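You operate a simulated robot arm through the tools that you are given. There is no shell and no other tool. Be economical: measure what you need, move in short steps, check, and stop when the job is done.

You are at the controls of a simulated two-armed robot. One attempt, no reset.

Task
Take the grey pad from the bench facing the dryer and put it on the corner wall bench. Stack the white box that says "pads" from the bench facing the dryer on top of the white box marked "wipes". Take the steel nozzle and leave it on the lower shelf of the steel cart. Push the second drawer from the top of the middle unit shut. Open the third drawer from the top of the left unit, put the yellow pad from the third left drawer space from the top on the computer shelf, then shut the drawer. Put two of the white crucibles from the bench top beside the dryer on the bottom shelf of the corner bay. Put the grey holder from the bench top behind the furnace on the top of the short bench. Open the top drawer of the middle unit, put the white dish that says "62" from the bench top behind the furnace in the top middle drawer space and shut the drawer again. Turn the black knob on the orange meter to off. Put one of the tall white rolls from the fourth shelf from the bottom of the corner bay on the third shelf from the top of the corner bay. Shut the wide drawer of the grey cabinet. The order is free. Set down upright: steel nozzle, grey holder, tall white roll.

Only the result counts: the job must be done as asked and must still hold three seconds after the hand-in. Knocking over, shifting, dropping, spilling or breaking anything else fails it.

Robot
Two 7-joint arms with two-finger parallel grippers on one trunk, on a base that drives. Base frame: it is fixed to the floor where the robot stands at the start and does not move with it; the origin is under the middle of the robot, x ahead of it, y to its left, z up. Lengths are in mm, angles in degrees, forces in N, time in s.
The left shoulder is at the start at [62, 196, 1104], the right one opposite. Places, roughly: black knob on the orange meter [-2000, 3600, 1100]; bottom shelf of the corner bay [400, 3700, 100]; computer shelf [-2200, 3700, 1500]; corner wall bench [100, -3100, 900]; grey holder (10x5x9 cm) [-2800, 1600, 800]; grey pad (8x6x3 cm) [500, 200, 800]; lower shelf of the steel cart [800, -1100, 200]; second drawer of the middle unit [-1700, 600, 400]; steel nozzle (5x5x6 cm) [500, -400, 800]; tall white roll (8x8x12 cm) [700, 3600, 1300]; third drawer of the left unit [-1800, -300, 300]; third shelf of the corner bay [400, 3700, 900]; top drawer of the middle unit [-1800, 600, 600]; top middle drawer space [-1900, 600, 600]; top of the short bench [-4200, 3600, 800]; white box [750, -250, 750]; white crucible (5x5x4 cm) [-1700, -200, 800]; white crucible (5x5x5 cm) [-1800, 0, 800]; white crucible (5x5x7 cm) [-1800, 200, 800]; white dish [-2500, 2000, 750]; wide drawer of the grey cabinet [-5300, 2000, 800]; yellow pad (7x10x4 cm) [-1800, -200, 300]. Payload 1.57 kg a hand.
The tool frame of a hand sits at the grasp point between the pads (the TCP): z along the fingers, y along the line on which they close. The tips reach 30 mm beyond it. The gripper opens to 110 mm. The fingers are 24 mm wide and 12 mm thick; the gripper's body (48 by 112 mm) begins 78 mm behind the TCP.
Orientation is that of the tool frame in the base frame, as [roll, pitch, yaw] about the fixed x, y, z axes, in that order (R = Rz(yaw) Ry(pitch) Rx(roll)). With the fingers straight down and closing along the base's y, the tool's x points along the base's -x, its y along +y and its z along -z.

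Tools
- The arms move only by the tool nudge_tool. It takes "left_steps", "right_steps" or both (then of equal length, played together; a hand with none holds still); each is a list of rows, each a list of 3 entries, a list of its own where there are three numbers: the shift along the tool's x, y, z in units of 25 mm (1.0 is 25 mm), then the turn, a rotation vector about the tool's x, y, z in units of 8 degrees (1.0 is 8 degrees), then the finger opening in mm, from 0 to 110. In form: [[[dx, dy, dz], [wx, wy, wz], jaw], ...]. A call has 1 to 12 rows; each row shifts and turns the commanded pose from where the row before left it, along the tool's axes as they then stand. A call with a number of a shift or a turn outside -1 to 1 is refused whole. Rows are played at 5 a second. More than 50 mm and 8.6 degrees between two rows, or a gripper value outside its range, and nothing of the call is played. A pose out of reach is approached as far as the arm can. The call stops where the force on the tool passes 40 N (or 10 N more than at its start, if that is more) or the arm is blocked; 0.2 s more then pass. Each finger travels about 72 mm/s and halts on what it meets, pressing with about 30 N; the grip force reading is that of the motor and also rises with nothing between the fingers. The clock runs only during rows and for 0.2 s after the last one: add rows that do not move to give the fingers time. It gives the time, the measured TCP pose, the force on the tool (base axes), the opening and the grip force at its end, in the units of the frame above (readings bear some noise), with the torque about the TCP (base axes, N m) and any sound that the robot's microphone picked up.
- Cameras (640 x 400 px; columns grow to the right, rows downward): "scene" is now at [99, -6.7, 1678.1]; the picture's right is [-0.08, -1.00, -0.00], its down [-0.86, 0.07, -0.50] and it looks along [0.50, -0.04, -0.87] (base axes); focal length 259 px, centre (320, 200). "left" rides on the left gripper at [70, -16, -141] in its tool frame; the picture's right is [0.23, 0.97, 0.00], its down [-0.85, 0.20, -0.48] and it looks along [-0.47, 0.11, 0.88] (tool axes); focal length 222 px, centre (320, 200). "right" rides on the right gripper at [70, 16, -141] in its tool frame; the picture's right is [-0.23, 0.97, 0.00], its down [-0.85, -0.20, -0.48] and it looks along [-0.47, -0.11, 0.88] (tool axes); focal length 222 px, centre (320, 200). There is no depth. A picture from a camera that has moved, and an enlarged one, comes with that camera's place and axes in the base frame and with its lens.
- grab_frame(camera): a new picture of that camera. It takes no simulated time.
- raise_lower(by): slides the trunk up (or, below 0, down) by that many mm; the arms and the scene camera ride with it, the base frame stays. It gives what a move gives, with no picture.
- base_move(legs): drives the robot by 1 to 6 legs, each [ahead, left, turn to the left] in mm, mm and degrees, along the robot's own axes; the way and the turn of a leg run together, so that a leg with both is an arc; at most 1500 mm and 180 degrees a leg. The arms and the cameras ride along, it lands a little off, and it stops where it bumps. It gives what a move gives.
- aim_head(pan, tilt): turns the head with the scene camera to pan (to the left, within 86 degrees either way) and tilt (down, from -29 to 69), counted from straight ahead of the robot. It gives what a move gives.
- zoom(camera, box): a new picture of the part [left, top, right, bottom] of that camera's present view, enlarged. It takes no simulated time.
- close_job(): hands the job in; it is judged then, once.

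Work in short steps. Places have to be worked out from the pictures, the camera data and where the tool is seen: move nearer, look again, correct. Check each grasp and each placing, and mend what went wrong. You have 577 turns and 370 pictures in all, those below and enlarged ones among them. Open the grippers and draw the arms clear of the work before you hand the job in, unless the task says otherwise; then end with one line.

The tools are called after "Emit:" as a command line: name --argument value ..., lists and objects as JSON in quotes. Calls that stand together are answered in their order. nudge_tool: Moves the arms, as the interface text tells. Its arguments: {"type":"object","properties":{"left_steps":{"type":"array"},"right_steps":{"type":"array"}},"required":[]} The other tools are called the same way: raise_lower (by) slides the trunk up or down; base_move (legs) drives the base; aim_head (pan, tilt) turns the head that bears the scene camera; grab_frame (camera) takes a picture; zoom (camera, box) takes an enlarged picture of a part of a camera's view; close_job () hands the job in.

At the start:

```text
time_s: 0.0
left_ee_pos: [447.0, 63.4, 1196.2]
left_ee_rot: [-179.9, -0.1, -180.0]
left_force: [-0.7, -0.2, -0.4]
left_torque: [0.01, -0.04, 0.01]
left_gripper_width: 109.9
left_gripper_force: 0.0
right_ee_pos: [326.9, -308.2, 1196.1]
right_ee_rot: [179.9, -0.1, -179.9]
right_force: [-0.4, -0.7, 0.4]
right_torque: [0.0, -0.02, 0.03]
right_gripper_width: 110.1
right_gripper_force: 0.1
trunk travel left (down, up): [-700.0, 290.0]
robot x, y, heading: [-2.9, -2.0, 0.0]
head pan, tilt: [-4.3, 59.9]
```

scene: 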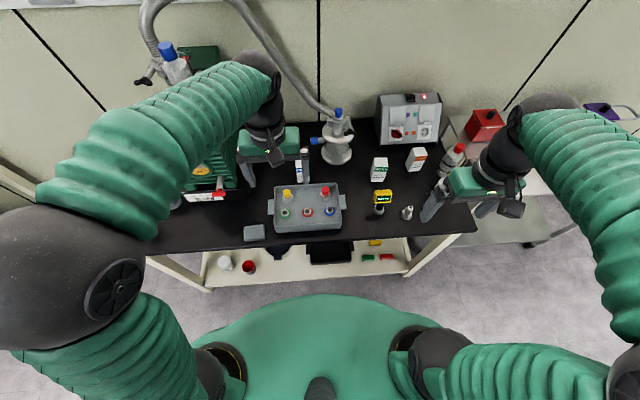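
right: 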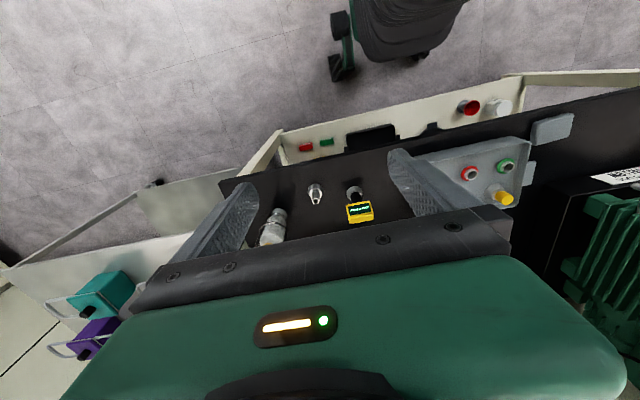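
left: 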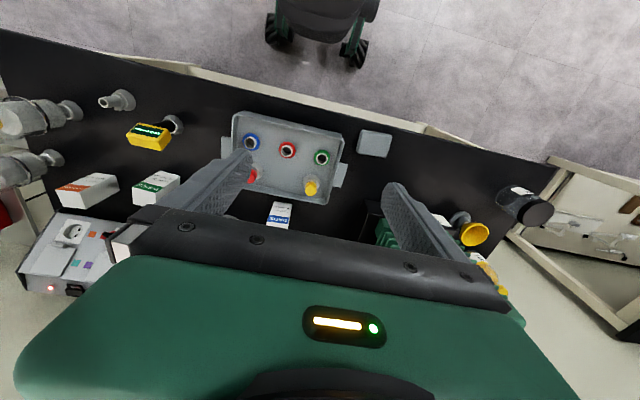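

I'll start by looking closely at the bench ahead to locate the first objects.

Emit:
zoom --camera "scene" --box '[160, 80, 480, 280]'

Emit:
aim_head --pan 0 --tilt 30

Emit:
grab_frame --camera "scene"

```text
2.00 times, centred on (320, 180) of scene
camera zoom: at [99.0, -6.7, 1678.1], right [-0.08, -1.0, 0.0], down [-0.86, 0.07, -0.5], along [0.5, -0.04, -0.87], focal length 518 px, centre (320, 240)
```

zoom: 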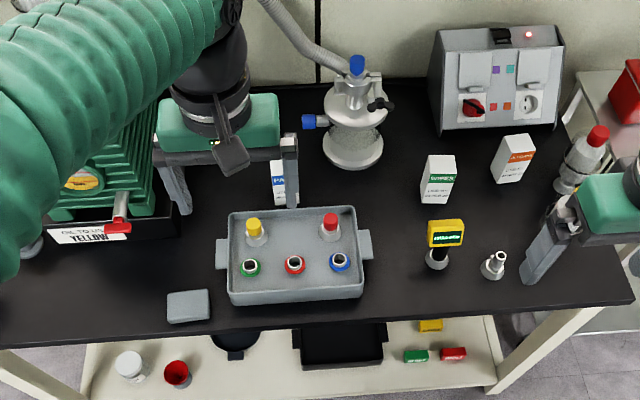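

```text
time_s: 0.9
left_ee_pos: [445.1, 62.6, 1197.0]
left_ee_rot: [-180.0, 0.0, -180.0]
left_force: [0.1, 0.3, 0.4]
left_torque: [0.0, -0.01, 0.0]
left_gripper_width: 110.1
left_gripper_force: 0.0
right_ee_pos: [329.2, -307.6, 1196.6]
right_ee_rot: [-180.0, 0.0, 180.0]
right_force: [-1.3, -0.4, 0.2]
right_torque: [0.0, -0.01, 0.01]
right_gripper_width: 109.8
right_gripper_force: 0.0
trunk travel left (down, up): [-700.0, 290.0]
robot x, y, heading: [-0.8, -2.0, -0.1]
head pan, tilt: [0.0, 30.0]
```

```text
365 pictures are left
camera scene: at [122.7, -1.7, 1719.9], right [0.0, -1.0, 0.0], down [-0.5, 0.0, -0.86], along [0.86, 0.0, -0.5], focal length 259 px, centre (320, 200)
```

scene: 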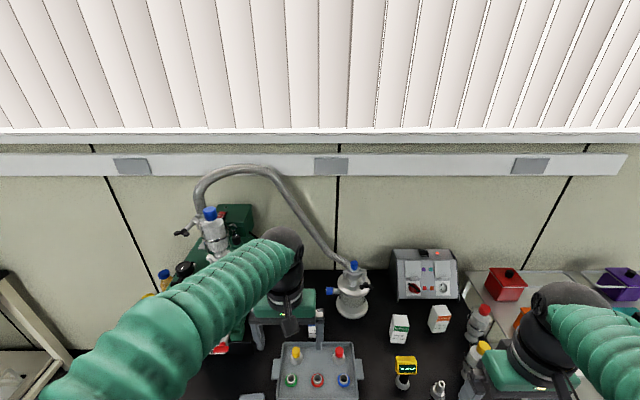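

The box labels need confirming; I also check the labels and surroundings left and right for navigation.

Emit:
zoom --camera "scene" --box '[240, 240, 560, 400]'

Emit:
aim_head --pan -75 --tilt 30

Emit:
grab_frame --camera "scene"

Emit:
aim_head --pan 80 --tilt 20

Emit:
grab_frame --camera "scene"

```text
2.00 times, centred on (400, 320) of scene
camera zoom: at [122.7, -1.7, 1719.9], right [0.0, -1.0, 0.0], down [-0.5, 0.0, -0.86], along [0.86, 0.0, -0.5], focal length 518 px, centre (160, -40)
```

zoom: 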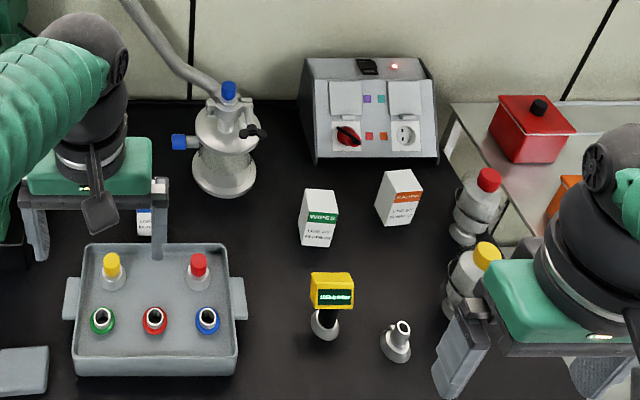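

```text
time_s: 2.4
left_ee_pos: [444.7, 62.5, 1195.9]
left_ee_rot: [180.0, 0.0, -180.0]
left_force: [0.5, 0.1, -0.5]
left_torque: [-0.01, -0.03, -0.03]
left_gripper_width: 109.8
left_gripper_force: 0.0
right_ee_pos: [327.5, -307.7, 1196.0]
right_ee_rot: [180.0, 0.1, -180.0]
right_force: [0.3, -0.4, 0.5]
right_torque: [-0.01, -0.01, -0.03]
right_gripper_width: 109.8
right_gripper_force: 0.1
trunk travel left (down, up): [-700.0, 290.0]
robot x, y, heading: [2.0, 4.7, 0.1]
head pan, tilt: [-75.0, 30.0]
```

```text
363 pictures are left
camera scene: at [55.8, -89.1, 1720.0], right [-0.97, -0.26, 0.0], down [-0.13, 0.48, -0.87], along [0.22, -0.84, -0.5], focal length 259 px, centre (320, 200)
```

scene: 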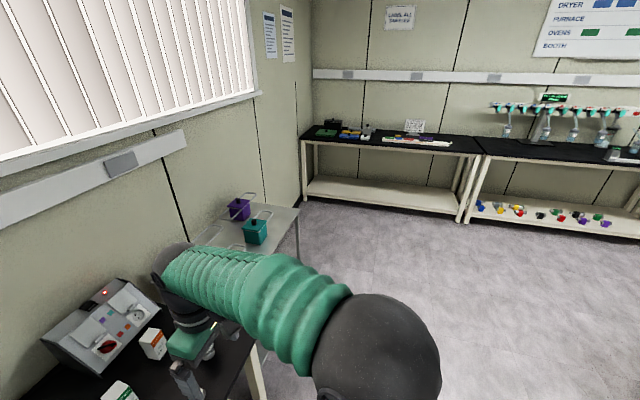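

```text
time_s: 4.8
left_ee_pos: [445.1, 63.3, 1196.0]
left_ee_rot: [-179.9, 0.1, 180.0]
left_force: [0.2, 0.1, -0.1]
left_torque: [0.02, 0.02, -0.02]
left_gripper_width: 109.9
left_gripper_force: 0.0
right_ee_pos: [328.1, -309.3, 1196.6]
right_ee_rot: [-180.0, 0.0, 180.0]
right_force: [-0.4, 0.1, 0.7]
right_torque: [0.02, 0.04, -0.01]
right_gripper_width: 110.1
right_gripper_force: 0.0
trunk travel left (down, up): [-700.0, 290.0]
robot x, y, heading: [0.6, 2.8, -0.0]
head pan, tilt: [80.0, 20.0]
```

```text
362 pictures are left
camera scene: at [48.6, 90.1, 1736.2], right [0.98, -0.17, 0.0], down [-0.06, -0.34, -0.94], along [0.16, 0.93, -0.34], focal length 259 px, centre (320, 200)
```

scene: 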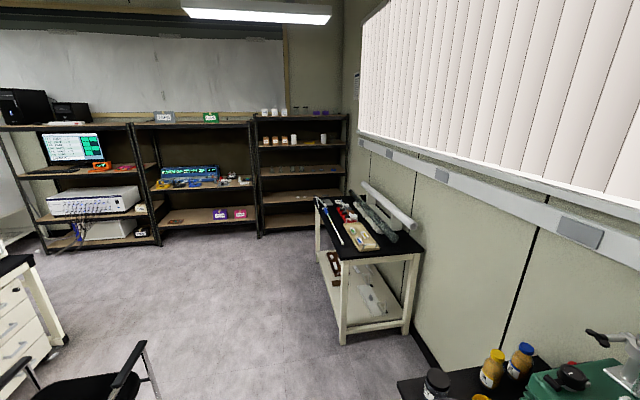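

Labels: "WIPES" green box in the middle, "PADS" presumably the blue-labelled box behind the tray. I lower the trunk and look again.

Emit:
raise_lower --by -200

Emit:
aim_head --pan 0 --tilt 50

Emit:
grab_frame --camera "scene"

Emit:
grab_frame --camera "left"

Emit:
grab_frame --camera "right"

```text
time_s: 7.0
left_ee_pos: [444.3, 63.3, 996.3]
left_ee_rot: [179.9, 0.1, -180.0]
left_force: [-0.4, 0.1, 0.0]
left_torque: [-0.01, 0.01, -0.02]
left_gripper_width: 110.0
left_gripper_force: 0.0
right_ee_pos: [328.4, -307.2, 996.6]
right_ee_rot: [179.9, -0.1, -180.0]
right_force: [0.2, -1.1, 1.1]
right_torque: [-0.01, -0.02, 0.02]
right_gripper_width: 109.8
right_gripper_force: 0.1
trunk travel left (down, up): [-500.0, 490.0]
robot x, y, heading: [-2.9, 4.9, -0.1]
head pan, tilt: [80.0, 20.0]
```

```text
time_s: 8.5
left_ee_pos: [446.0, 63.0, 996.4]
left_ee_rot: [-180.0, 0.0, -180.0]
left_force: [-0.8, 0.3, -0.5]
left_torque: [0.01, -0.02, 0.02]
left_gripper_width: 110.0
left_gripper_force: 0.0
right_ee_pos: [328.1, -308.3, 997.0]
right_ee_rot: [-180.0, 0.0, 180.0]
right_force: [0.0, -0.1, -0.6]
right_torque: [-0.02, 0.03, -0.02]
right_gripper_width: 110.0
right_gripper_force: 0.1
trunk travel left (down, up): [-500.0, 490.0]
robot x, y, heading: [0.4, 2.1, 0.0]
head pan, tilt: [0.0, 50.0]
```

```text
361 pictures are left
camera scene: at [109.0, -1.5, 1490.5], right [0.0, -1.0, 0.0], down [-0.77, 0.0, -0.64], along [0.64, 0.0, -0.77], focal length 259 px, centre (320, 200)
```

scene: 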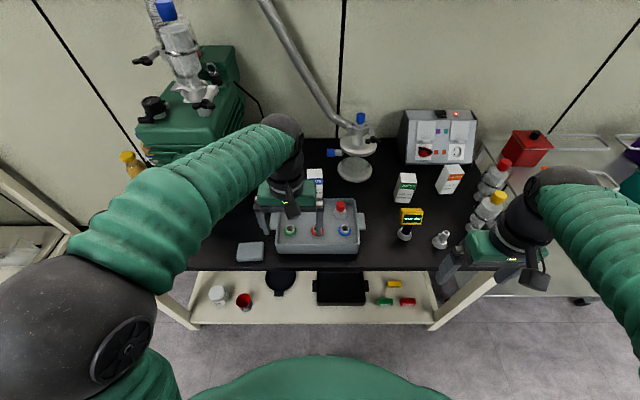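

```text
360 pictures are left
camera left: at [375.5, 47.1, 1138.7], right [-0.23, 0.97, 0.0], down [0.86, 0.2, 0.48], along [0.47, 0.11, -0.88], focal length 222 px, centre (320, 200)
```

left: 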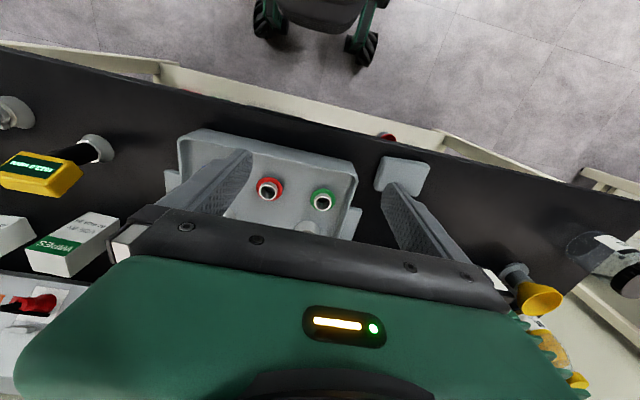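

```text
359 pictures are left
camera right: at [258.0, -291.0, 1137.6], right [0.23, 0.97, 0.0], down [0.86, -0.2, 0.48], along [0.47, -0.11, -0.88], focal length 222 px, centre (320, 200)
```

right: 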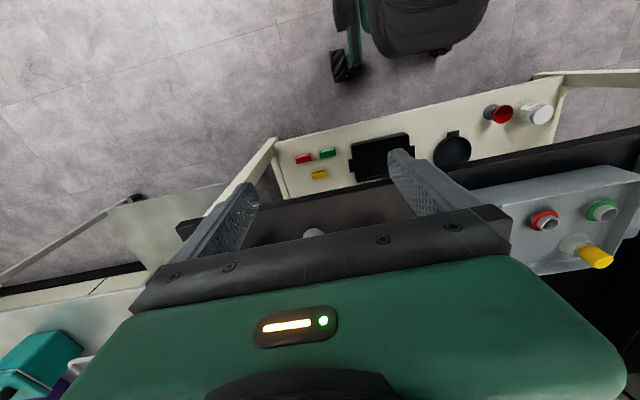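

The bench top is about z 750, the grey pad near (492, 208, top 780). I move the left hand above it and look.

Emit:
nudge_tool --left_steps '[[[-0.31, 0.97, 0], [0, 0, 0], 100], [[-0.31, 0.97, 0], [0, 0, 0], 100], [[-0.31, 0.97, 0], [0, 0, 0], 100], [[-0.31, 0.97, 0], [0, 0, 0], 100], [[-0.31, 0.97, 0], [0, 0, 0], 100], [[-0.31, 0.97, 0], [0, 0, 0], 100], [[0, 0, 0], [0, 0, 0], 100]]'

Emit:
raise_lower --by -120

Emit:
grab_frame --camera "left"

Emit:
grab_frame --camera "scene"

```text
time_s: 10.1
left_ee_pos: [490.2, 208.0, 996.6]
left_ee_rot: [179.9, 0.0, -180.0]
left_force: [-0.9, -0.3, -0.4]
left_torque: [0.01, 0.02, 0.0]
left_gripper_width: 99.7
left_gripper_force: 0.1
right_ee_pos: [327.5, -309.2, 997.0]
right_ee_rot: [-179.9, 0.0, -180.0]
right_force: [-0.4, -0.3, -0.3]
right_torque: [0.01, -0.01, 0.0]
right_gripper_width: 110.2
right_gripper_force: 0.0
trunk travel left (down, up): [-500.0, 490.0]
robot x, y, heading: [0.6, -2.3, 0.0]
head pan, tilt: [0.0, 50.0]
```

```text
time_s: 11.6
left_ee_pos: [490.9, 208.6, 876.7]
left_ee_rot: [180.0, 0.1, -180.0]
left_force: [-0.1, 0.2, 0.7]
left_torque: [0.0, 0.0, 0.0]
left_gripper_width: 99.7
left_gripper_force: 0.0
right_ee_pos: [327.6, -307.9, 877.3]
right_ee_rot: [-180.0, 0.0, -180.0]
right_force: [-1.1, 0.3, -0.1]
right_torque: [0.01, 0.0, -0.03]
right_gripper_width: 110.1
right_gripper_force: 0.1
trunk travel left (down, up): [-380.0, 610.0]
robot x, y, heading: [2.5, 0.3, 0.1]
head pan, tilt: [0.0, 50.0]
```

```text
358 pictures are left
camera left: at [421.0, 193.5, 1018.8], right [-0.23, 0.97, 0.0], down [0.86, 0.2, 0.48], along [0.47, 0.11, -0.88], focal length 222 px, centre (320, 200)
```

left: 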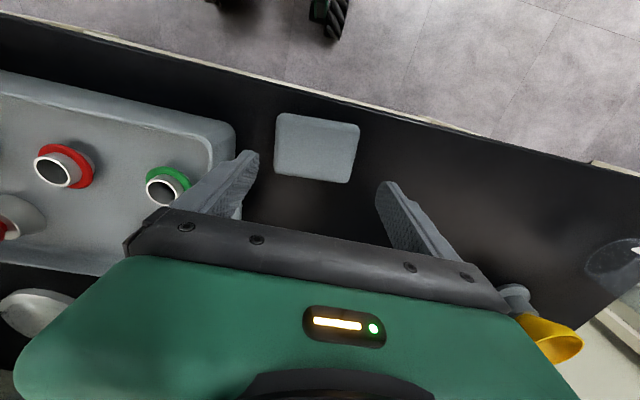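

```text
357 pictures are left
camera scene: at [108.9, -0.8, 1370.5], right [0.0, -1.0, 0.0], down [-0.77, 0.0, -0.64], along [0.64, 0.0, -0.77], focal length 259 px, centre (320, 200)
```

scene: 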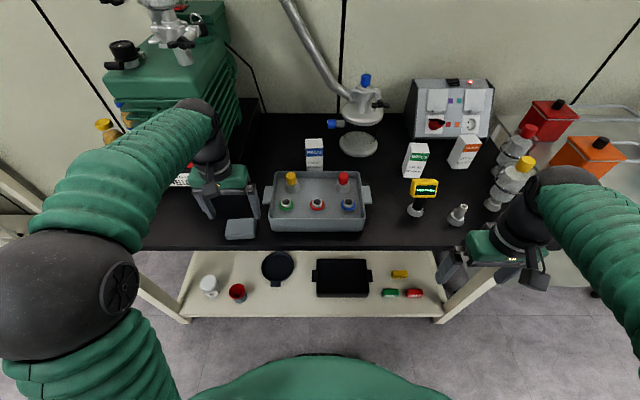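

Pad seen at about (485, 205), turned slightly. I correct, descend and grasp it.

Emit:
nudge_tool --left_steps '[[[0.2, -0.12, 0], [0, 0, -0.6], 100], [[0, 0, 0.9], [0, 0, 0], 100], [[0, 0, 0.9], [0, 0, 0], 100], [[0, 0, 0.9], [0, 0, 0], 100], [[0, 0, 0.9], [0, 0, 0], 100], [[0, 0, 0], [0, 0, 0], 60], [[0, 0, 0], [0, 0, 0], 60], [[0, 0, 0], [0, 0, 0], 60]]'

Emit:
grab_frame --camera "left"

```text
time_s: 12.5
left_ee_pos: [484.6, 206.5, 829.7]
left_ee_rot: [-180.0, 0.2, -175.1]
left_force: [-12.7, 0.2, 18.2]
left_torque: [-0.38, 0.64, -0.06]
left_gripper_width: 99.9
left_gripper_force: 0.0
right_ee_pos: [326.6, -309.0, 876.4]
right_ee_rot: [179.9, 0.0, -179.9]
right_force: [0.4, -0.1, 0.3]
right_torque: [-0.02, 0.07, 0.01]
right_gripper_width: 110.1
right_gripper_force: 0.0
trunk travel left (down, up): [-380.0, 610.0]
robot x, y, heading: [-0.7, 2.3, -0.1]
head pan, tilt: [0.0, 50.0]
stopped in row 4 (left hand): the force on the tool passed its limit at 57 N (the readings are from after the stop); the commanded pose is now the measured one
```

```text
356 pictures are left
camera left: at [415.3, 184.9, 971.8], right [-0.31, 0.95, 0.0], down [0.83, 0.27, 0.48], along [0.46, 0.15, -0.88], focal length 222 px, centre (320, 200)
```

left: 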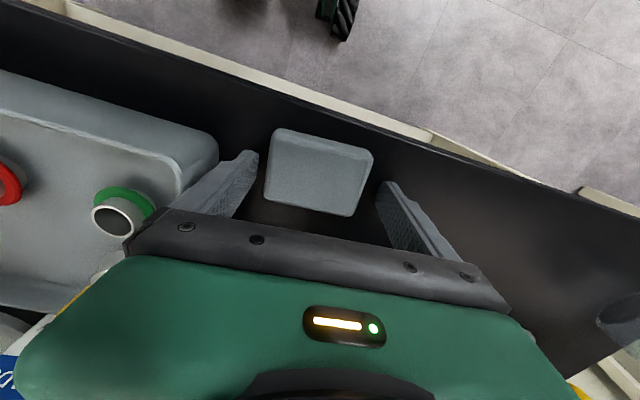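

Contact at tips z≈800, unexpectedly. I inspect closely before continuing.

Emit:
zoom --camera "left" --box '[180, 100, 460, 275]'

Emit:
zoom --camera "scene" --box '[100, 80, 420, 280]'

```text
2.29 times, centred on (320, 188) of left
camera zoom: at [415.3, 184.9, 971.8], right [-0.31, 0.95, 0.0], down [0.83, 0.27, 0.48], along [0.46, 0.15, -0.88], focal length 508 px, centre (320, 229)
```

zoom: 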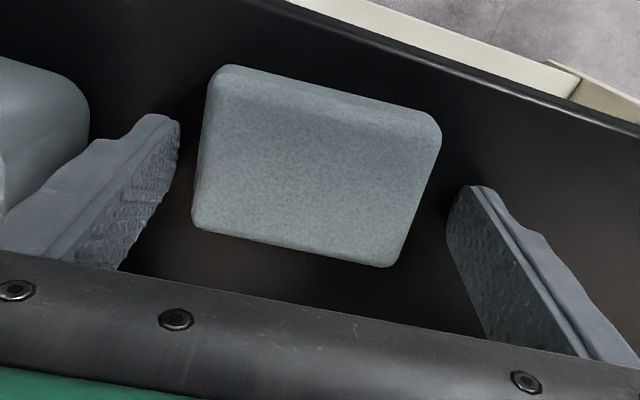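

```text
2.00 times, centred on (260, 180) of scene
camera zoom: at [107.0, -1.9, 1370.8], right [0.0, -1.0, 0.0], down [-0.77, 0.0, -0.64], along [0.64, 0.0, -0.77], focal length 518 px, centre (440, 240)
```

zoom: 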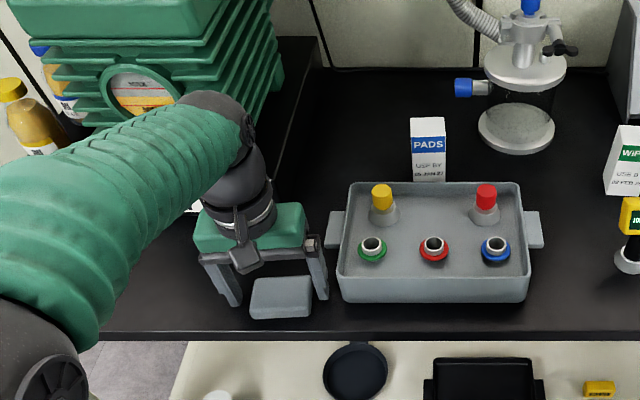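

Triangulating the bench edge gives a top of about z 798, so the tips may just be touching the bench. I raise 3 mm and close to see whether the pad is caught.

Emit:
nudge_tool --left_steps '[[[0, 0, -0.12], [0, 0, 0], 100], [[0, 0, 0], [0, 0, 0], 80], [[0, 0, 0], [0, 0, 0], 60], [[0, 0, 0], [0, 0, 0], 60], [[0, 0, 0], [0, 0, 0], 60]]'

Emit:
grab_frame --camera "left"

```text
time_s: 13.7
left_ee_pos: [485.7, 207.0, 832.1]
left_ee_rot: [180.0, 0.4, -175.2]
left_force: [-0.1, -0.2, 0.6]
left_torque: [0.01, -0.03, -0.02]
left_gripper_width: 73.5
left_gripper_force: 29.9
right_ee_pos: [329.0, -308.5, 875.9]
right_ee_rot: [-179.9, 0.0, 180.0]
right_force: [0.4, -0.1, 0.0]
right_torque: [0.02, 0.0, -0.01]
right_gripper_width: 110.3
right_gripper_force: 0.0
trunk travel left (down, up): [-380.0, 610.0]
robot x, y, heading: [2.6, -0.1, 0.0]
head pan, tilt: [0.0, 50.0]
```

```text
353 pictures are left
camera left: at [417.4, 185.6, 973.1], right [-0.31, 0.95, 0.0], down [0.83, 0.27, 0.48], along [0.46, 0.15, -0.88], focal length 222 px, centre (320, 200)
```

left: 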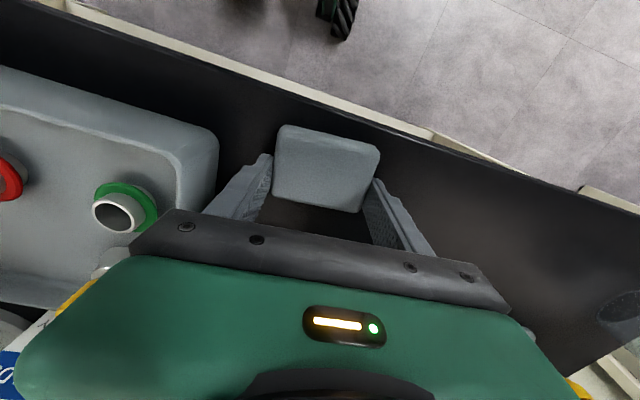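

The pad is held (73 mm), and the bench is at about z 798. I raise the trunk so the right hand can reach over to the PADS box.

Emit:
raise_lower --by 130

Emit:
nudge_tool --left_steps '[[[0.9, 0.3, -0.4], [0, 0, 0], 60], [[0.9, 0.3, -0.4], [0, 0, 0], 60], [[0.9, 0.3, -0.4], [0, 0, 0], 60], [[0.9, 0.3, -0.4], [0, 0, 0], 60], [[0, 0, 0], [0, 0, 0], 60], [[0, 0, 0], [0, 0, 0], 60], [[0, 0, 0], [0, 0, 0], 60], [[0, 0, 0], [0, 0, 0], 60], [[0, 0, 0], [0, 0, 0], 60], [[0, 0, 0], [0, 0, 0], 60], [[0, 0, 0], [0, 0, 0], 60], [[0, 0, 0], [0, 0, 0], 60]]' --right_steps '[[[-1, 0.8, 0], [0, 0, 0], 100], [[-1, 0.8, 0], [0, 0, 0], 100], [[-1, 0.8, 0], [0, 0, 0], 100], [[-1, 0.8, 0], [0, 0, 0], 100], [[-1, 0.8, 0], [0, 0, 0], 100], [[-1, 0.8, 0], [0, 0, 0], 100], [[-1, 0.8, 0], [0, 0, 0], 100], [[-1, 0.8, 0], [0, 0, 0], 100], [[-1, 0.8, 0], [0, 0, 0], 100], [[-1, 0.8, 0], [0, 0, 0], 100], [[-1, 0.8, 0], [0, 0, 0], 100], [[-1, 0.8, 0], [0, 0, 0], 100]]'

Emit:
grab_frame --camera "scene"

Emit:
grab_frame --camera "right"

```text
time_s: 15.3
left_ee_pos: [485.5, 207.1, 960.6]
left_ee_rot: [-179.9, 0.3, -175.2]
left_force: [0.1, 0.9, -1.1]
left_torque: [-0.02, 0.02, 0.03]
left_gripper_width: 73.5
left_gripper_force: 30.1
right_ee_pos: [328.1, -306.8, 1007.1]
right_ee_rot: [180.0, 0.1, 180.0]
right_force: [-0.1, -0.5, -0.2]
right_torque: [0.01, -0.03, 0.03]
right_gripper_width: 109.9
right_gripper_force: 0.0
trunk travel left (down, up): [-510.0, 480.0]
robot x, y, heading: [-1.3, -3.0, -0.0]
head pan, tilt: [0.0, 50.0]
```

```text
time_s: 17.9
left_ee_pos: [393.9, 232.3, 1000.5]
left_ee_rot: [-179.9, 0.2, -175.3]
left_force: [0.5, 0.5, -0.2]
left_torque: [0.0, -0.02, -0.02]
left_gripper_width: 73.5
left_gripper_force: 29.8
right_ee_pos: [626.8, -66.9, 1003.5]
right_ee_rot: [-180.0, -0.3, -179.9]
right_force: [0.2, -0.6, 0.4]
right_torque: [-0.01, 0.04, 0.0]
right_gripper_width: 99.9
right_gripper_force: 0.0
right hand out of reach, approached as far as the arm can: row 12
trunk travel left (down, up): [-510.0, 480.0]
robot x, y, heading: [2.7, 0.4, 0.4]
head pan, tilt: [0.0, 50.0]
```

```text
352 pictures are left
camera scene: at [113.5, 1.5, 1500.2], right [0.0, -1.0, 0.0], down [-0.77, 0.0, -0.64], along [0.64, 0.0, -0.77], focal length 259 px, centre (320, 200)
```

scene: 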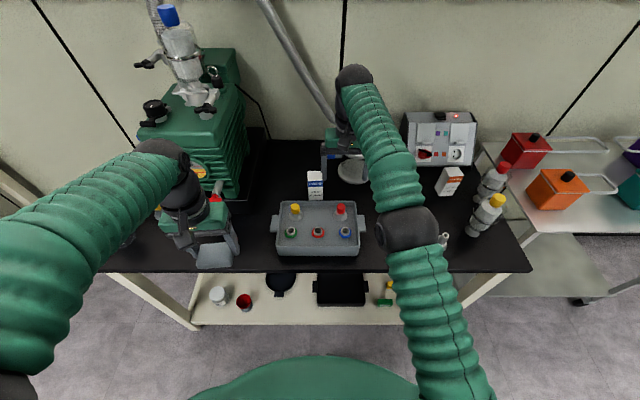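

```text
351 pictures are left
camera right: at [556.5, -49.3, 1145.0], right [0.23, 0.97, 0.0], down [0.86, -0.2, 0.47], along [0.46, -0.11, -0.88], focal length 222 px, centre (320, 200)
```

right: 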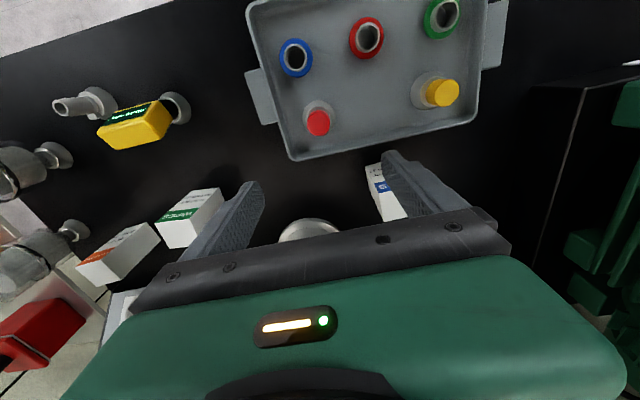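

The right hand runs out of reach at x≈627. I shift it to the box's y and back a little, then drive the base 100 mm ahead.

Emit:
nudge_tool --right_steps '[[[0.5, 0.85, 0], [0, 0, 0], 100], [[0.5, 0.85, 0], [0, 0, 0], 100], [[0.3, 0.85, 0], [0, 0, 0], 100], [[0.2, 0.85, 0], [0, 0, 0], 100]]'

Emit:
base_move --legs '[[100, 0, 0]]'

Emit:
grab_frame --camera "right"

Emit:
grab_frame --camera "scene"

```text
time_s: 18.9
left_ee_pos: [393.2, 232.2, 1001.1]
left_ee_rot: [-179.8, 0.4, -175.3]
left_force: [0.0, 0.0, 0.0]
left_torque: [-0.03, 0.01, -0.03]
left_gripper_width: 73.2
left_gripper_force: 30.1
right_ee_pos: [586.6, 16.9, 1005.6]
right_ee_rot: [-179.9, 0.0, 180.0]
right_force: [1.1, 0.6, 1.3]
right_torque: [-0.01, -0.02, 0.01]
right_gripper_width: 99.8
right_gripper_force: 0.0
trunk travel left (down, up): [-510.0, 480.0]
robot x, y, heading: [0.9, 1.9, -0.1]
head pan, tilt: [0.0, 50.0]
```

```text
time_s: 20.1
left_ee_pos: [493.5, 230.6, 1001.1]
left_ee_rot: [-179.7, 0.3, -175.2]
left_force: [0.0, 0.3, -0.3]
left_torque: [-0.01, 0.03, 0.02]
left_gripper_width: 73.8
left_gripper_force: 29.9
right_ee_pos: [686.1, 17.2, 1004.6]
right_ee_rot: [180.0, 0.0, 180.0]
right_force: [0.4, 0.2, 0.1]
right_torque: [0.01, 0.0, -0.01]
right_gripper_width: 99.8
right_gripper_force: 0.2
trunk travel left (down, up): [-510.0, 480.0]
robot x, y, heading: [100.5, -0.6, -0.1]
head pan, tilt: [0.0, 50.0]
```

```text
350 pictures are left
camera right: at [616.4, 35.0, 1145.5], right [0.23, 0.97, 0.0], down [0.86, -0.2, 0.48], along [0.47, -0.11, -0.88], focal length 222 px, centre (320, 200)
```

right: 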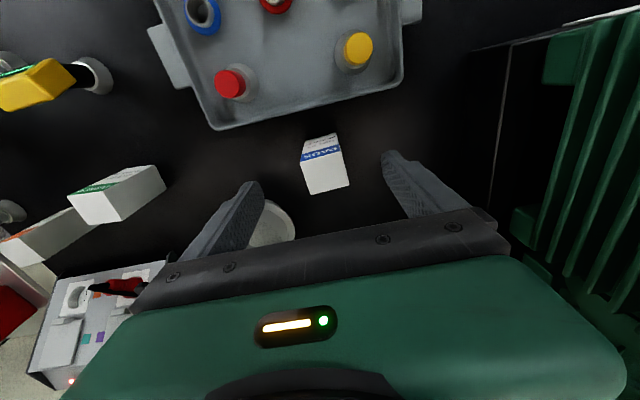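

```text
349 pictures are left
camera scene: at [210.4, 0.9, 1500.4], right [0.0, -1.0, 0.0], down [-0.77, 0.0, -0.64], along [0.64, 0.0, -0.77], focal length 259 px, centre (320, 200)
```

scene: 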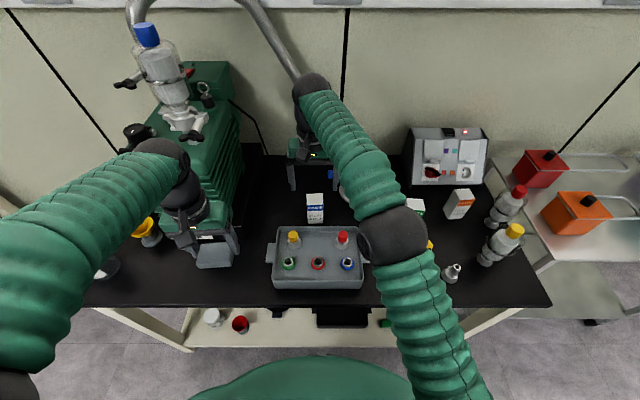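

Box top is around (714, 19, 909), about 42 mm wide. I move over it, descend and grasp.

Emit:
nudge_tool --right_steps '[[[-0.55, 0.05, 0], [0, 0, 0], 90], [[-0.55, 0.05, 0], [0, 0, 0], 90], [[0, 0, 0.9], [0, 0, 0], 90], [[0, 0, 0.9], [0, 0, 0], 90], [[0, 0, 0.9], [0, 0, 0], 90], [[0, 0, 0.9], [0, 0, 0], 90], [[0, 0, 0.8], [0, 0, 0], 90], [[0, 0, 0.7], [0, 0, 0], 90]]'

Emit:
grab_frame --camera "right"

```text
time_s: 21.9
left_ee_pos: [492.9, 231.9, 1001.2]
left_ee_rot: [-180.0, 0.3, -175.1]
left_force: [-0.5, -0.1, 0.6]
left_torque: [0.01, -0.01, -0.02]
left_gripper_width: 73.4
left_gripper_force: 30.1
right_ee_pos: [698.4, 18.1, 878.1]
right_ee_rot: [-180.0, 0.0, -179.9]
right_force: [-0.1, 1.1, 0.1]
right_torque: [-0.02, -0.01, 0.0]
right_gripper_width: 90.1
right_gripper_force: 0.0
right hand out of reach, approached as far as the arm can: row 2
trunk travel left (down, up): [-510.0, 480.0]
robot x, y, heading: [102.4, -2.0, 0.2]
head pan, tilt: [0.0, 50.0]
```

```text
348 pictures are left
camera right: at [629.2, 36.1, 1019.2], right [0.23, 0.97, 0.0], down [0.86, -0.2, 0.48], along [0.47, -0.11, -0.88], focal length 222 px, centre (320, 200)
```

right: 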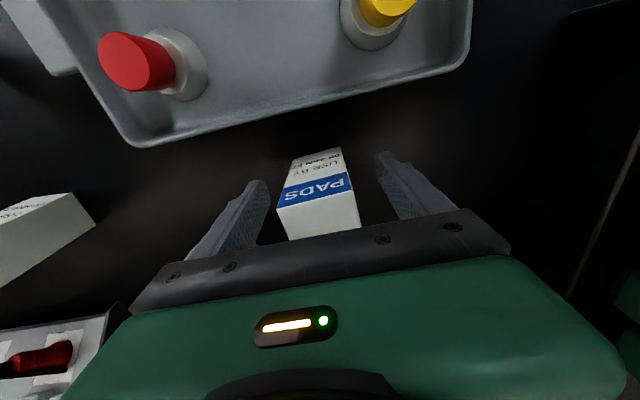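

I try to reach 14 mm further ahead here, then close.

Emit:
nudge_tool --right_steps '[[[-0.56, 0.05, 0], [0, 0, 0], 90], [[0, 0, 0], [0, 0, 0], 60], [[0, 0, 0], [0, 0, 0], 30], [[0, 0, 0], [0, 0, 0], 30], [[0, 0, 0], [0, 0, 0], 30], [[0, 0, 0], [0, 0, 0], 30]]'

Emit:
grab_frame --camera "right"

```text
time_s: 23.3
left_ee_pos: [492.1, 231.1, 1002.1]
left_ee_rot: [180.0, 0.4, -175.1]
left_force: [-0.6, 0.2, -0.5]
left_torque: [-0.01, -0.02, -0.01]
left_gripper_width: 73.4
left_gripper_force: 29.9
right_ee_pos: [713.2, 19.6, 877.4]
right_ee_rot: [-179.9, 0.1, -179.9]
right_force: [-0.5, 0.3, 0.2]
right_torque: [0.0, 0.02, 0.0]
right_gripper_width: 49.2
right_gripper_force: 29.8
trunk travel left (down, up): [-510.0, 480.0]
robot x, y, heading: [99.6, -0.2, 0.2]
head pan, tilt: [0.0, 50.0]
```

```text
347 pictures are left
camera right: at [643.7, 37.5, 1018.6], right [0.23, 0.97, 0.0], down [0.86, -0.2, 0.48], along [0.47, -0.11, -0.88], focal length 222 px, centre (320, 200)
```

right: 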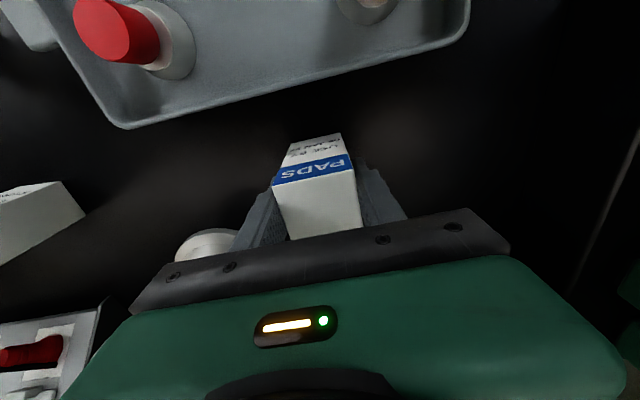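

Box gripped (49 mm). I lift with the trunk, then carry it toward the WIPES box at about (687, -279), stopping short to look.

Emit:
raise_lower --by 160

Emit:
nudge_tool --right_steps '[[[0.2, -1, 0], [0, 0, 0], 30], [[0.2, -1, 0], [0, 0, 0], 30], [[0.2, -1, 0], [0, 0, 0], 30], [[0.2, -1, 0], [0, 0, 0], 30], [[0.2, -1, 0], [0, 0, 0], 30], [[0.1, -1, 0], [0, 0, 0], 30], [[0, -1, 0], [0, 0, 0], 30], [[0, -1, 0], [0, 0, 0], 30], [[0, 0, 0], [0, 0, 0], 30]]'

Emit:
grab_frame --camera "right"

Emit:
grab_frame --camera "scene"

```text
time_s: 25.1
left_ee_pos: [492.7, 232.8, 1160.3]
left_ee_rot: [-179.9, 0.4, -175.0]
left_force: [-0.7, -0.1, -0.5]
left_torque: [0.05, -0.02, 0.01]
left_gripper_width: 73.5
left_gripper_force: 30.1
right_ee_pos: [714.1, 19.4, 1037.2]
right_ee_rot: [-179.9, -0.1, -179.9]
right_force: [-0.5, 0.5, -1.0]
right_torque: [-0.04, -0.04, -0.04]
right_gripper_width: 49.1
right_gripper_force: 29.9
trunk travel left (down, up): [-670.0, 320.0]
robot x, y, heading: [102.1, 0.2, 0.0]
head pan, tilt: [0.0, 50.0]
```

```text
time_s: 27.1
left_ee_pos: [492.1, 230.4, 1162.5]
left_ee_rot: [180.0, 0.4, -175.1]
left_force: [0.6, -0.1, 0.0]
left_torque: [0.02, 0.01, -0.03]
left_gripper_width: 73.7
left_gripper_force: 29.7
right_ee_pos: [686.4, -182.8, 1036.5]
right_ee_rot: [-180.0, 0.1, -179.9]
right_force: [0.6, -0.8, 0.8]
right_torque: [0.01, 0.01, 0.01]
right_gripper_width: 49.3
right_gripper_force: 29.9
trunk travel left (down, up): [-670.0, 320.0]
robot x, y, heading: [98.4, -1.5, 0.1]
head pan, tilt: [0.0, 50.0]
```

```text
346 pictures are left
camera right: at [616.7, -164.8, 1177.9], right [0.23, 0.97, 0.0], down [0.86, -0.2, 0.48], along [0.47, -0.11, -0.88], focal length 222 px, centre (320, 200)
```

right: 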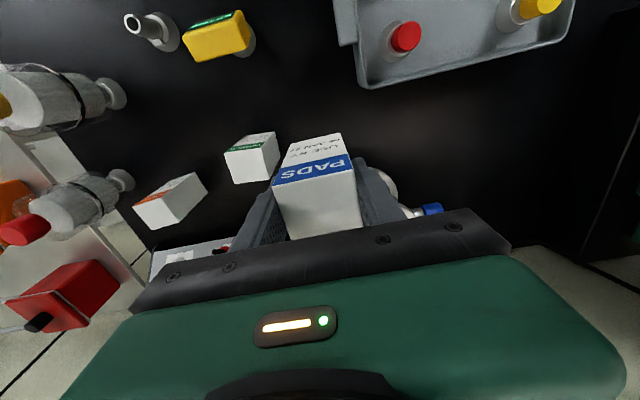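

```text
345 pictures are left
camera scene: at [210.7, -0.3, 1660.4], right [0.0, -1.0, 0.0], down [-0.77, 0.0, -0.64], along [0.64, 0.0, -0.77], focal length 259 px, centre (320, 200)
```

scene: 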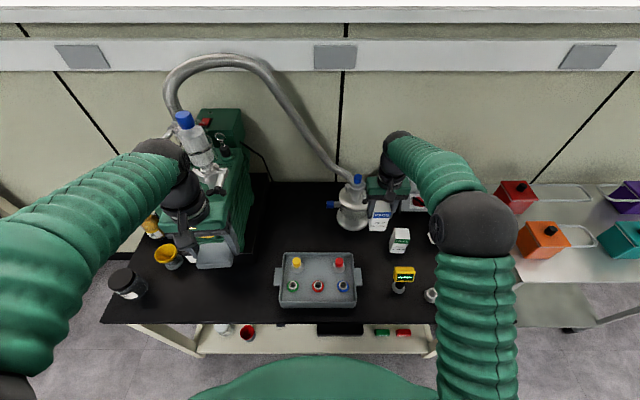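

Zooming both views to fix the WIPES top precisely.

Emit:
zoom --camera "right" --box '[200, 110, 360, 210]'

Emit:
zoom --camera "scene" --box '[340, 180, 460, 270]'

```text
4.00 times, centred on (280, 160) of right
camera zoom: at [616.7, -164.8, 1177.9], right [0.23, 0.97, 0.0], down [0.86, -0.2, 0.48], along [0.47, -0.11, -0.88], focal length 888 px, centre (480, 360)
```

zoom: 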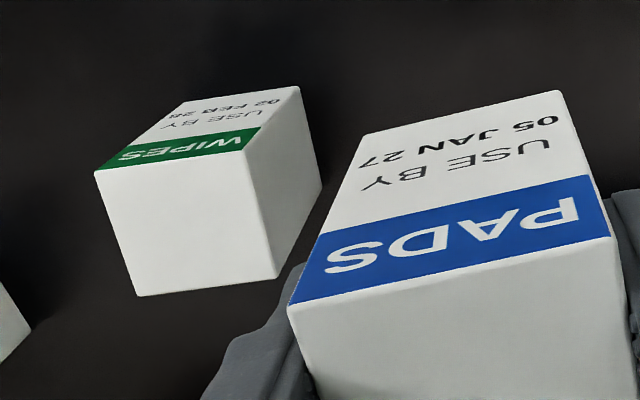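

```text
4.44 times, centred on (400, 225) of scene
camera zoom: at [210.7, -0.3, 1660.4], right [0.0, -1.0, 0.0], down [-0.77, 0.0, -0.64], along [0.64, 0.0, -0.77], focal length 1151 px, centre (-36, 89)
```

zoom: 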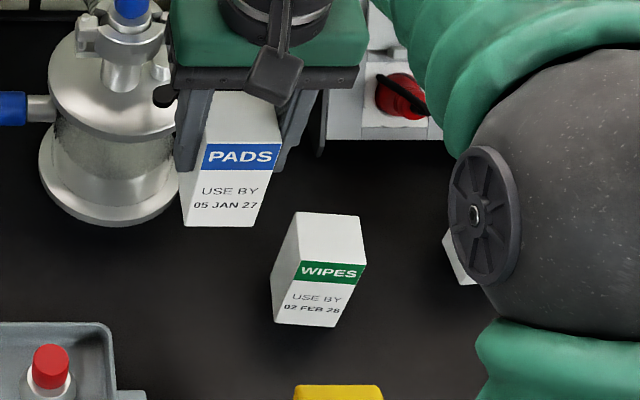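

WIPES top is near (694, -283, ~900). I move over it and come down to just above.

Emit:
nudge_tool --right_steps '[[[0, -1, 0], [0, 0, 0.3], 30], [[0, -1, 0], [0, 0, 0], 30], [[-0.15, -1, 0], [0, 0, 0], 30], [[-0.15, -1, 0], [0, 0, 0], 30], [[0, 0, 0.5], [0, 0, 0], 30], [[0, 0, 0.5], [0, 0, 0], 30], [[0, 0, 0], [0, 0, 0], 30]]'

Emit:
zoom --camera "scene" --box '[340, 180, 460, 270]'

Emit:
grab_frame --camera "right"

Emit:
grab_frame --camera "left"

```text
time_s: 28.7
left_ee_pos: [491.7, 231.2, 1162.6]
left_ee_rot: [-179.9, 0.4, -175.0]
left_force: [-0.1, 0.0, -0.3]
left_torque: [-0.02, 0.03, 0.0]
left_gripper_width: 73.5
left_gripper_force: 30.1
right_ee_pos: [690.8, -281.6, 1011.3]
right_ee_rot: [179.9, 0.0, 177.7]
right_force: [0.4, -0.2, -1.1]
right_torque: [0.02, -0.01, -0.03]
right_gripper_width: 49.2
right_gripper_force: 30.0
trunk travel left (down, up): [-670.0, 320.0]
robot x, y, heading: [97.7, 0.5, 0.0]
head pan, tilt: [0.0, 50.0]
```

```text
4.44 times, centred on (400, 225) of scene
camera zoom: at [210.6, -0.6, 1660.4], right [0.0, -1.0, 0.0], down [-0.77, 0.0, -0.64], along [0.64, 0.0, -0.77], focal length 1151 px, centre (-36, 89)
```

zoom: 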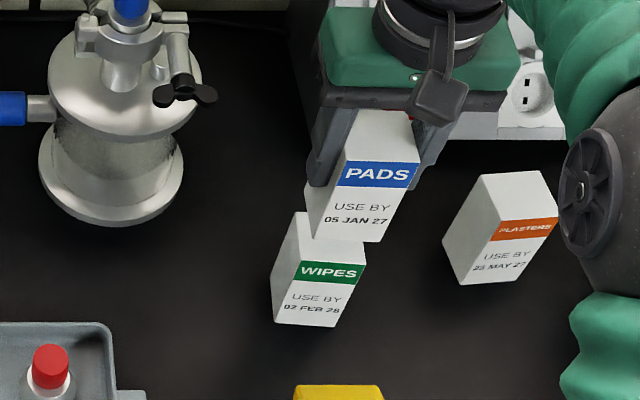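

```text
341 pictures are left
camera right: at [621.1, -261.4, 1153.1], right [0.27, 0.96, 0.0], down [0.85, -0.23, 0.48], along [0.46, -0.13, -0.88], focal length 222 px, centre (320, 200)
```

right: 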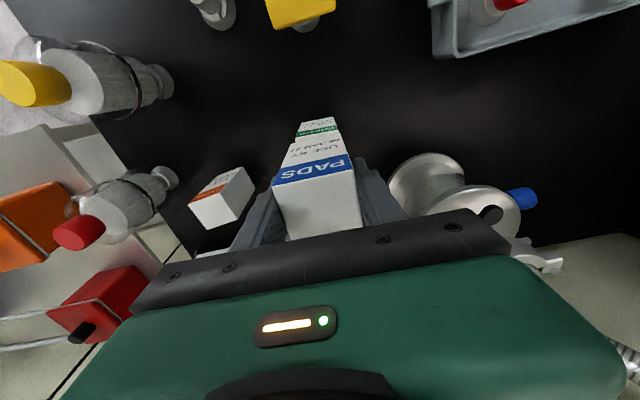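

```text
340 pictures are left
camera left: at [422.8, 208.7, 1303.0], right [-0.31, 0.95, 0.0], down [0.83, 0.27, 0.48], along [0.46, 0.15, -0.87], focal length 222 px, centre (320, 200)
```

left: 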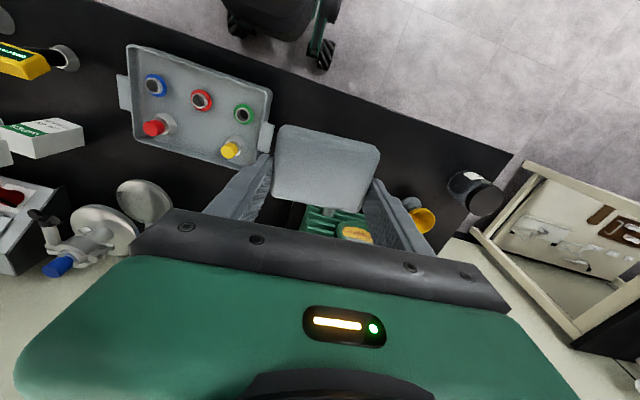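

PADS is well aligned over WIPES. I descend another 18 mm and look.

Emit:
nudge_tool --right_steps '[[[0, 0, 0.36], [0, 0, 0], 30], [[0, 0, 0.36], [0, 0, 0], 30], [[0, 0, 0], [0, 0, 0], 30]]'

Emit:
zoom --camera "scene" --box '[370, 200, 430, 260]'

```text
time_s: 29.5
left_ee_pos: [492.4, 230.6, 1162.1]
left_ee_rot: [180.0, 0.4, -175.1]
left_force: [-0.3, -0.1, -0.1]
left_torque: [-0.02, 0.01, -0.03]
left_gripper_width: 73.6
left_gripper_force: 29.9
right_ee_pos: [688.9, -281.7, 995.4]
right_ee_rot: [-180.0, 0.0, 177.7]
right_force: [-0.2, -0.6, -0.4]
right_torque: [0.02, 0.03, 0.04]
right_gripper_width: 49.3
right_gripper_force: 29.6
trunk travel left (down, up): [-670.0, 320.0]
robot x, y, heading: [96.3, 2.1, -0.1]
head pan, tilt: [0.0, 50.0]
```

```text
6.67 times, centred on (400, 230) of scene
camera zoom: at [210.5, -0.7, 1660.4], right [0.0, -1.0, 0.0], down [-0.77, 0.0, -0.64], along [0.64, 0.0, -0.77], focal length 1726 px, centre (-213, 0)
```

zoom: 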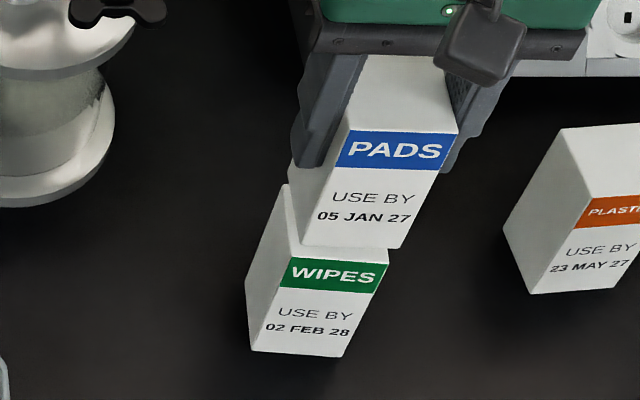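

About 10 mm remain. I descend in 3 mm steps until contact.

Emit:
nudge_tool --right_steps '[[[0, 0.08, 0.12], [0, 0, 0], 30], [[0, 0, 0.12], [0, 0, 0], 30], [[0, 0, 0.08], [0, 0, 0], 30], [[0, 0, 0], [0, 0, 0], 30]]'

Emit:
zoom --camera "scene" --box '[370, 200, 430, 260]'

```text
time_s: 30.5
left_ee_pos: [492.4, 229.6, 1161.3]
left_ee_rot: [-180.0, 0.4, -175.1]
left_force: [0.3, -0.2, -1.8]
left_torque: [-0.01, 0.04, -0.03]
left_gripper_width: 73.4
left_gripper_force: 30.2
right_ee_pos: [689.8, -278.9, 985.3]
right_ee_rot: [-180.0, -0.1, 177.7]
right_force: [-0.6, -0.3, -0.2]
right_torque: [0.0, -0.01, 0.0]
right_gripper_width: 49.0
right_gripper_force: 30.1
trunk travel left (down, up): [-670.0, 320.0]
robot x, y, heading: [98.0, -1.3, 0.2]
head pan, tilt: [0.0, 50.0]
```

```text
6.67 times, centred on (400, 230) of scene
camera zoom: at [210.8, -0.7, 1660.4], right [0.0, -1.0, 0.0], down [-0.77, 0.0, -0.64], along [0.64, 0.0, -0.77], focal length 1726 px, centre (-213, 0)
```

zoom: 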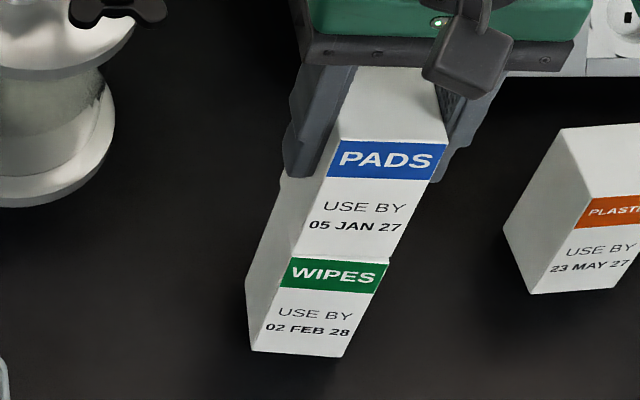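

Emit:
nudge_tool --right_steps '[[[0, 0, 0.08], [0, 0, 0], 30], [[0, 0, 0.08], [0, 0, 0], 30], [[0, 0, 0.08], [0, 0, 0], 30], [[0, 0, 0], [0, 0, 0], 30]]'

```text
time_s: 31.5
left_ee_pos: [493.1, 230.4, 1160.7]
left_ee_rot: [-180.0, 0.3, -175.0]
left_force: [-0.1, 0.9, -0.7]
left_torque: [-0.01, 0.0, 0.03]
left_gripper_width: 73.5
left_gripper_force: 29.9
right_ee_pos: [690.5, -279.6, 979.9]
right_ee_rot: [179.9, 0.1, 177.7]
right_force: [0.1, 0.4, 0.1]
right_torque: [0.01, 0.0, -0.03]
right_gripper_width: 49.2
right_gripper_force: 30.1
trunk travel left (down, up): [-670.0, 320.0]
robot x, y, heading: [102.3, -0.4, -0.0]
head pan, tilt: [0.0, 50.0]
```

No contact yet at 979.9; I continue gently.

Emit:
nudge_tool --right_steps '[[[0, 0, 0.08], [0, 0, 0], 30], [[0, 0, 0.08], [0, 0, 0], 30], [[0, 0, 0], [0, 0, 0], 30]]'

Emit:
zoom --camera "scene" --box '[370, 200, 430, 260]'

```text
time_s: 32.3
left_ee_pos: [491.0, 231.1, 1160.8]
left_ee_rot: [-179.9, 0.4, -175.1]
left_force: [-0.1, 0.1, 0.3]
left_torque: [-0.02, 0.01, 0.0]
left_gripper_width: 73.5
left_gripper_force: 30.0
right_ee_pos: [691.0, -278.7, 977.4]
right_ee_rot: [180.0, 0.2, 177.6]
right_force: [0.0, 0.1, 3.9]
right_torque: [-0.04, 0.08, 0.02]
right_gripper_width: 49.2
right_gripper_force: 29.7
trunk travel left (down, up): [-670.0, 320.0]
robot x, y, heading: [98.3, 1.7, -0.1]
head pan, tilt: [0.0, 50.0]
```

```text
6.67 times, centred on (400, 230) of scene
camera zoom: at [210.1, -0.4, 1660.5], right [0.0, -1.0, 0.0], down [-0.77, 0.0, -0.64], along [0.64, 0.0, -0.77], focal length 1726 px, centre (-213, 0)
```

zoom: 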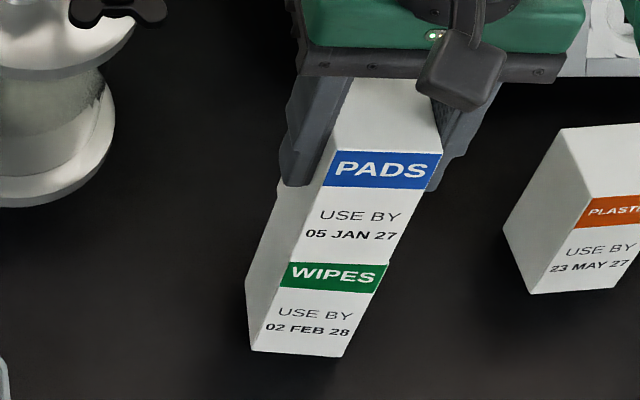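

Contact (3.9 N) and aligned. I release and lift clear.

Emit:
nudge_tool --right_steps '[[[0, 0, 0], [0, 0, 0], 56], [[0, 0, 0], [0, 0, 0], 70], [[0, 0, 0], [0, 0, 0], 85], [[0, 0, -0.5], [0, 0, 0], 85], [[0, 0, -1], [0, 0, 0], 85], [[0, 0, -1], [0, 0, 0], 85], [[0, 0, -1], [0, 0, 0], 85], [[0, 0, -1], [0, 0, 0], 85]]'

Emit:
grab_frame --camera "scene"

```text
time_s: 34.1
left_ee_pos: [491.8, 230.5, 1162.0]
left_ee_rot: [-179.9, 0.5, -175.1]
left_force: [0.1, -0.2, -0.3]
left_torque: [0.03, 0.01, 0.03]
left_gripper_width: 73.7
left_gripper_force: 30.2
right_ee_pos: [688.9, -280.0, 1091.1]
right_ee_rot: [-180.0, 0.0, 177.8]
right_force: [0.4, -0.3, -0.6]
right_torque: [-0.03, -0.01, -0.01]
right_gripper_width: 85.0
right_gripper_force: 0.1
trunk travel left (down, up): [-670.0, 320.0]
robot x, y, heading: [96.3, 0.4, -0.1]
head pan, tilt: [0.0, 50.0]
```

```text
336 pictures are left
camera scene: at [209.6, -0.4, 1660.4], right [0.0, -1.0, 0.0], down [-0.77, 0.0, -0.64], along [0.64, 0.0, -0.77], focal length 259 px, centre (320, 200)
```

scene: 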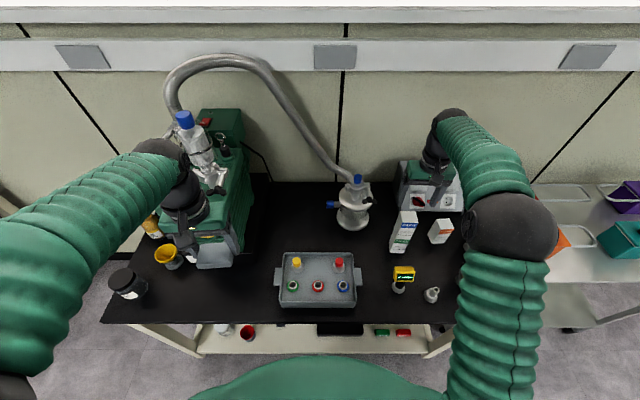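

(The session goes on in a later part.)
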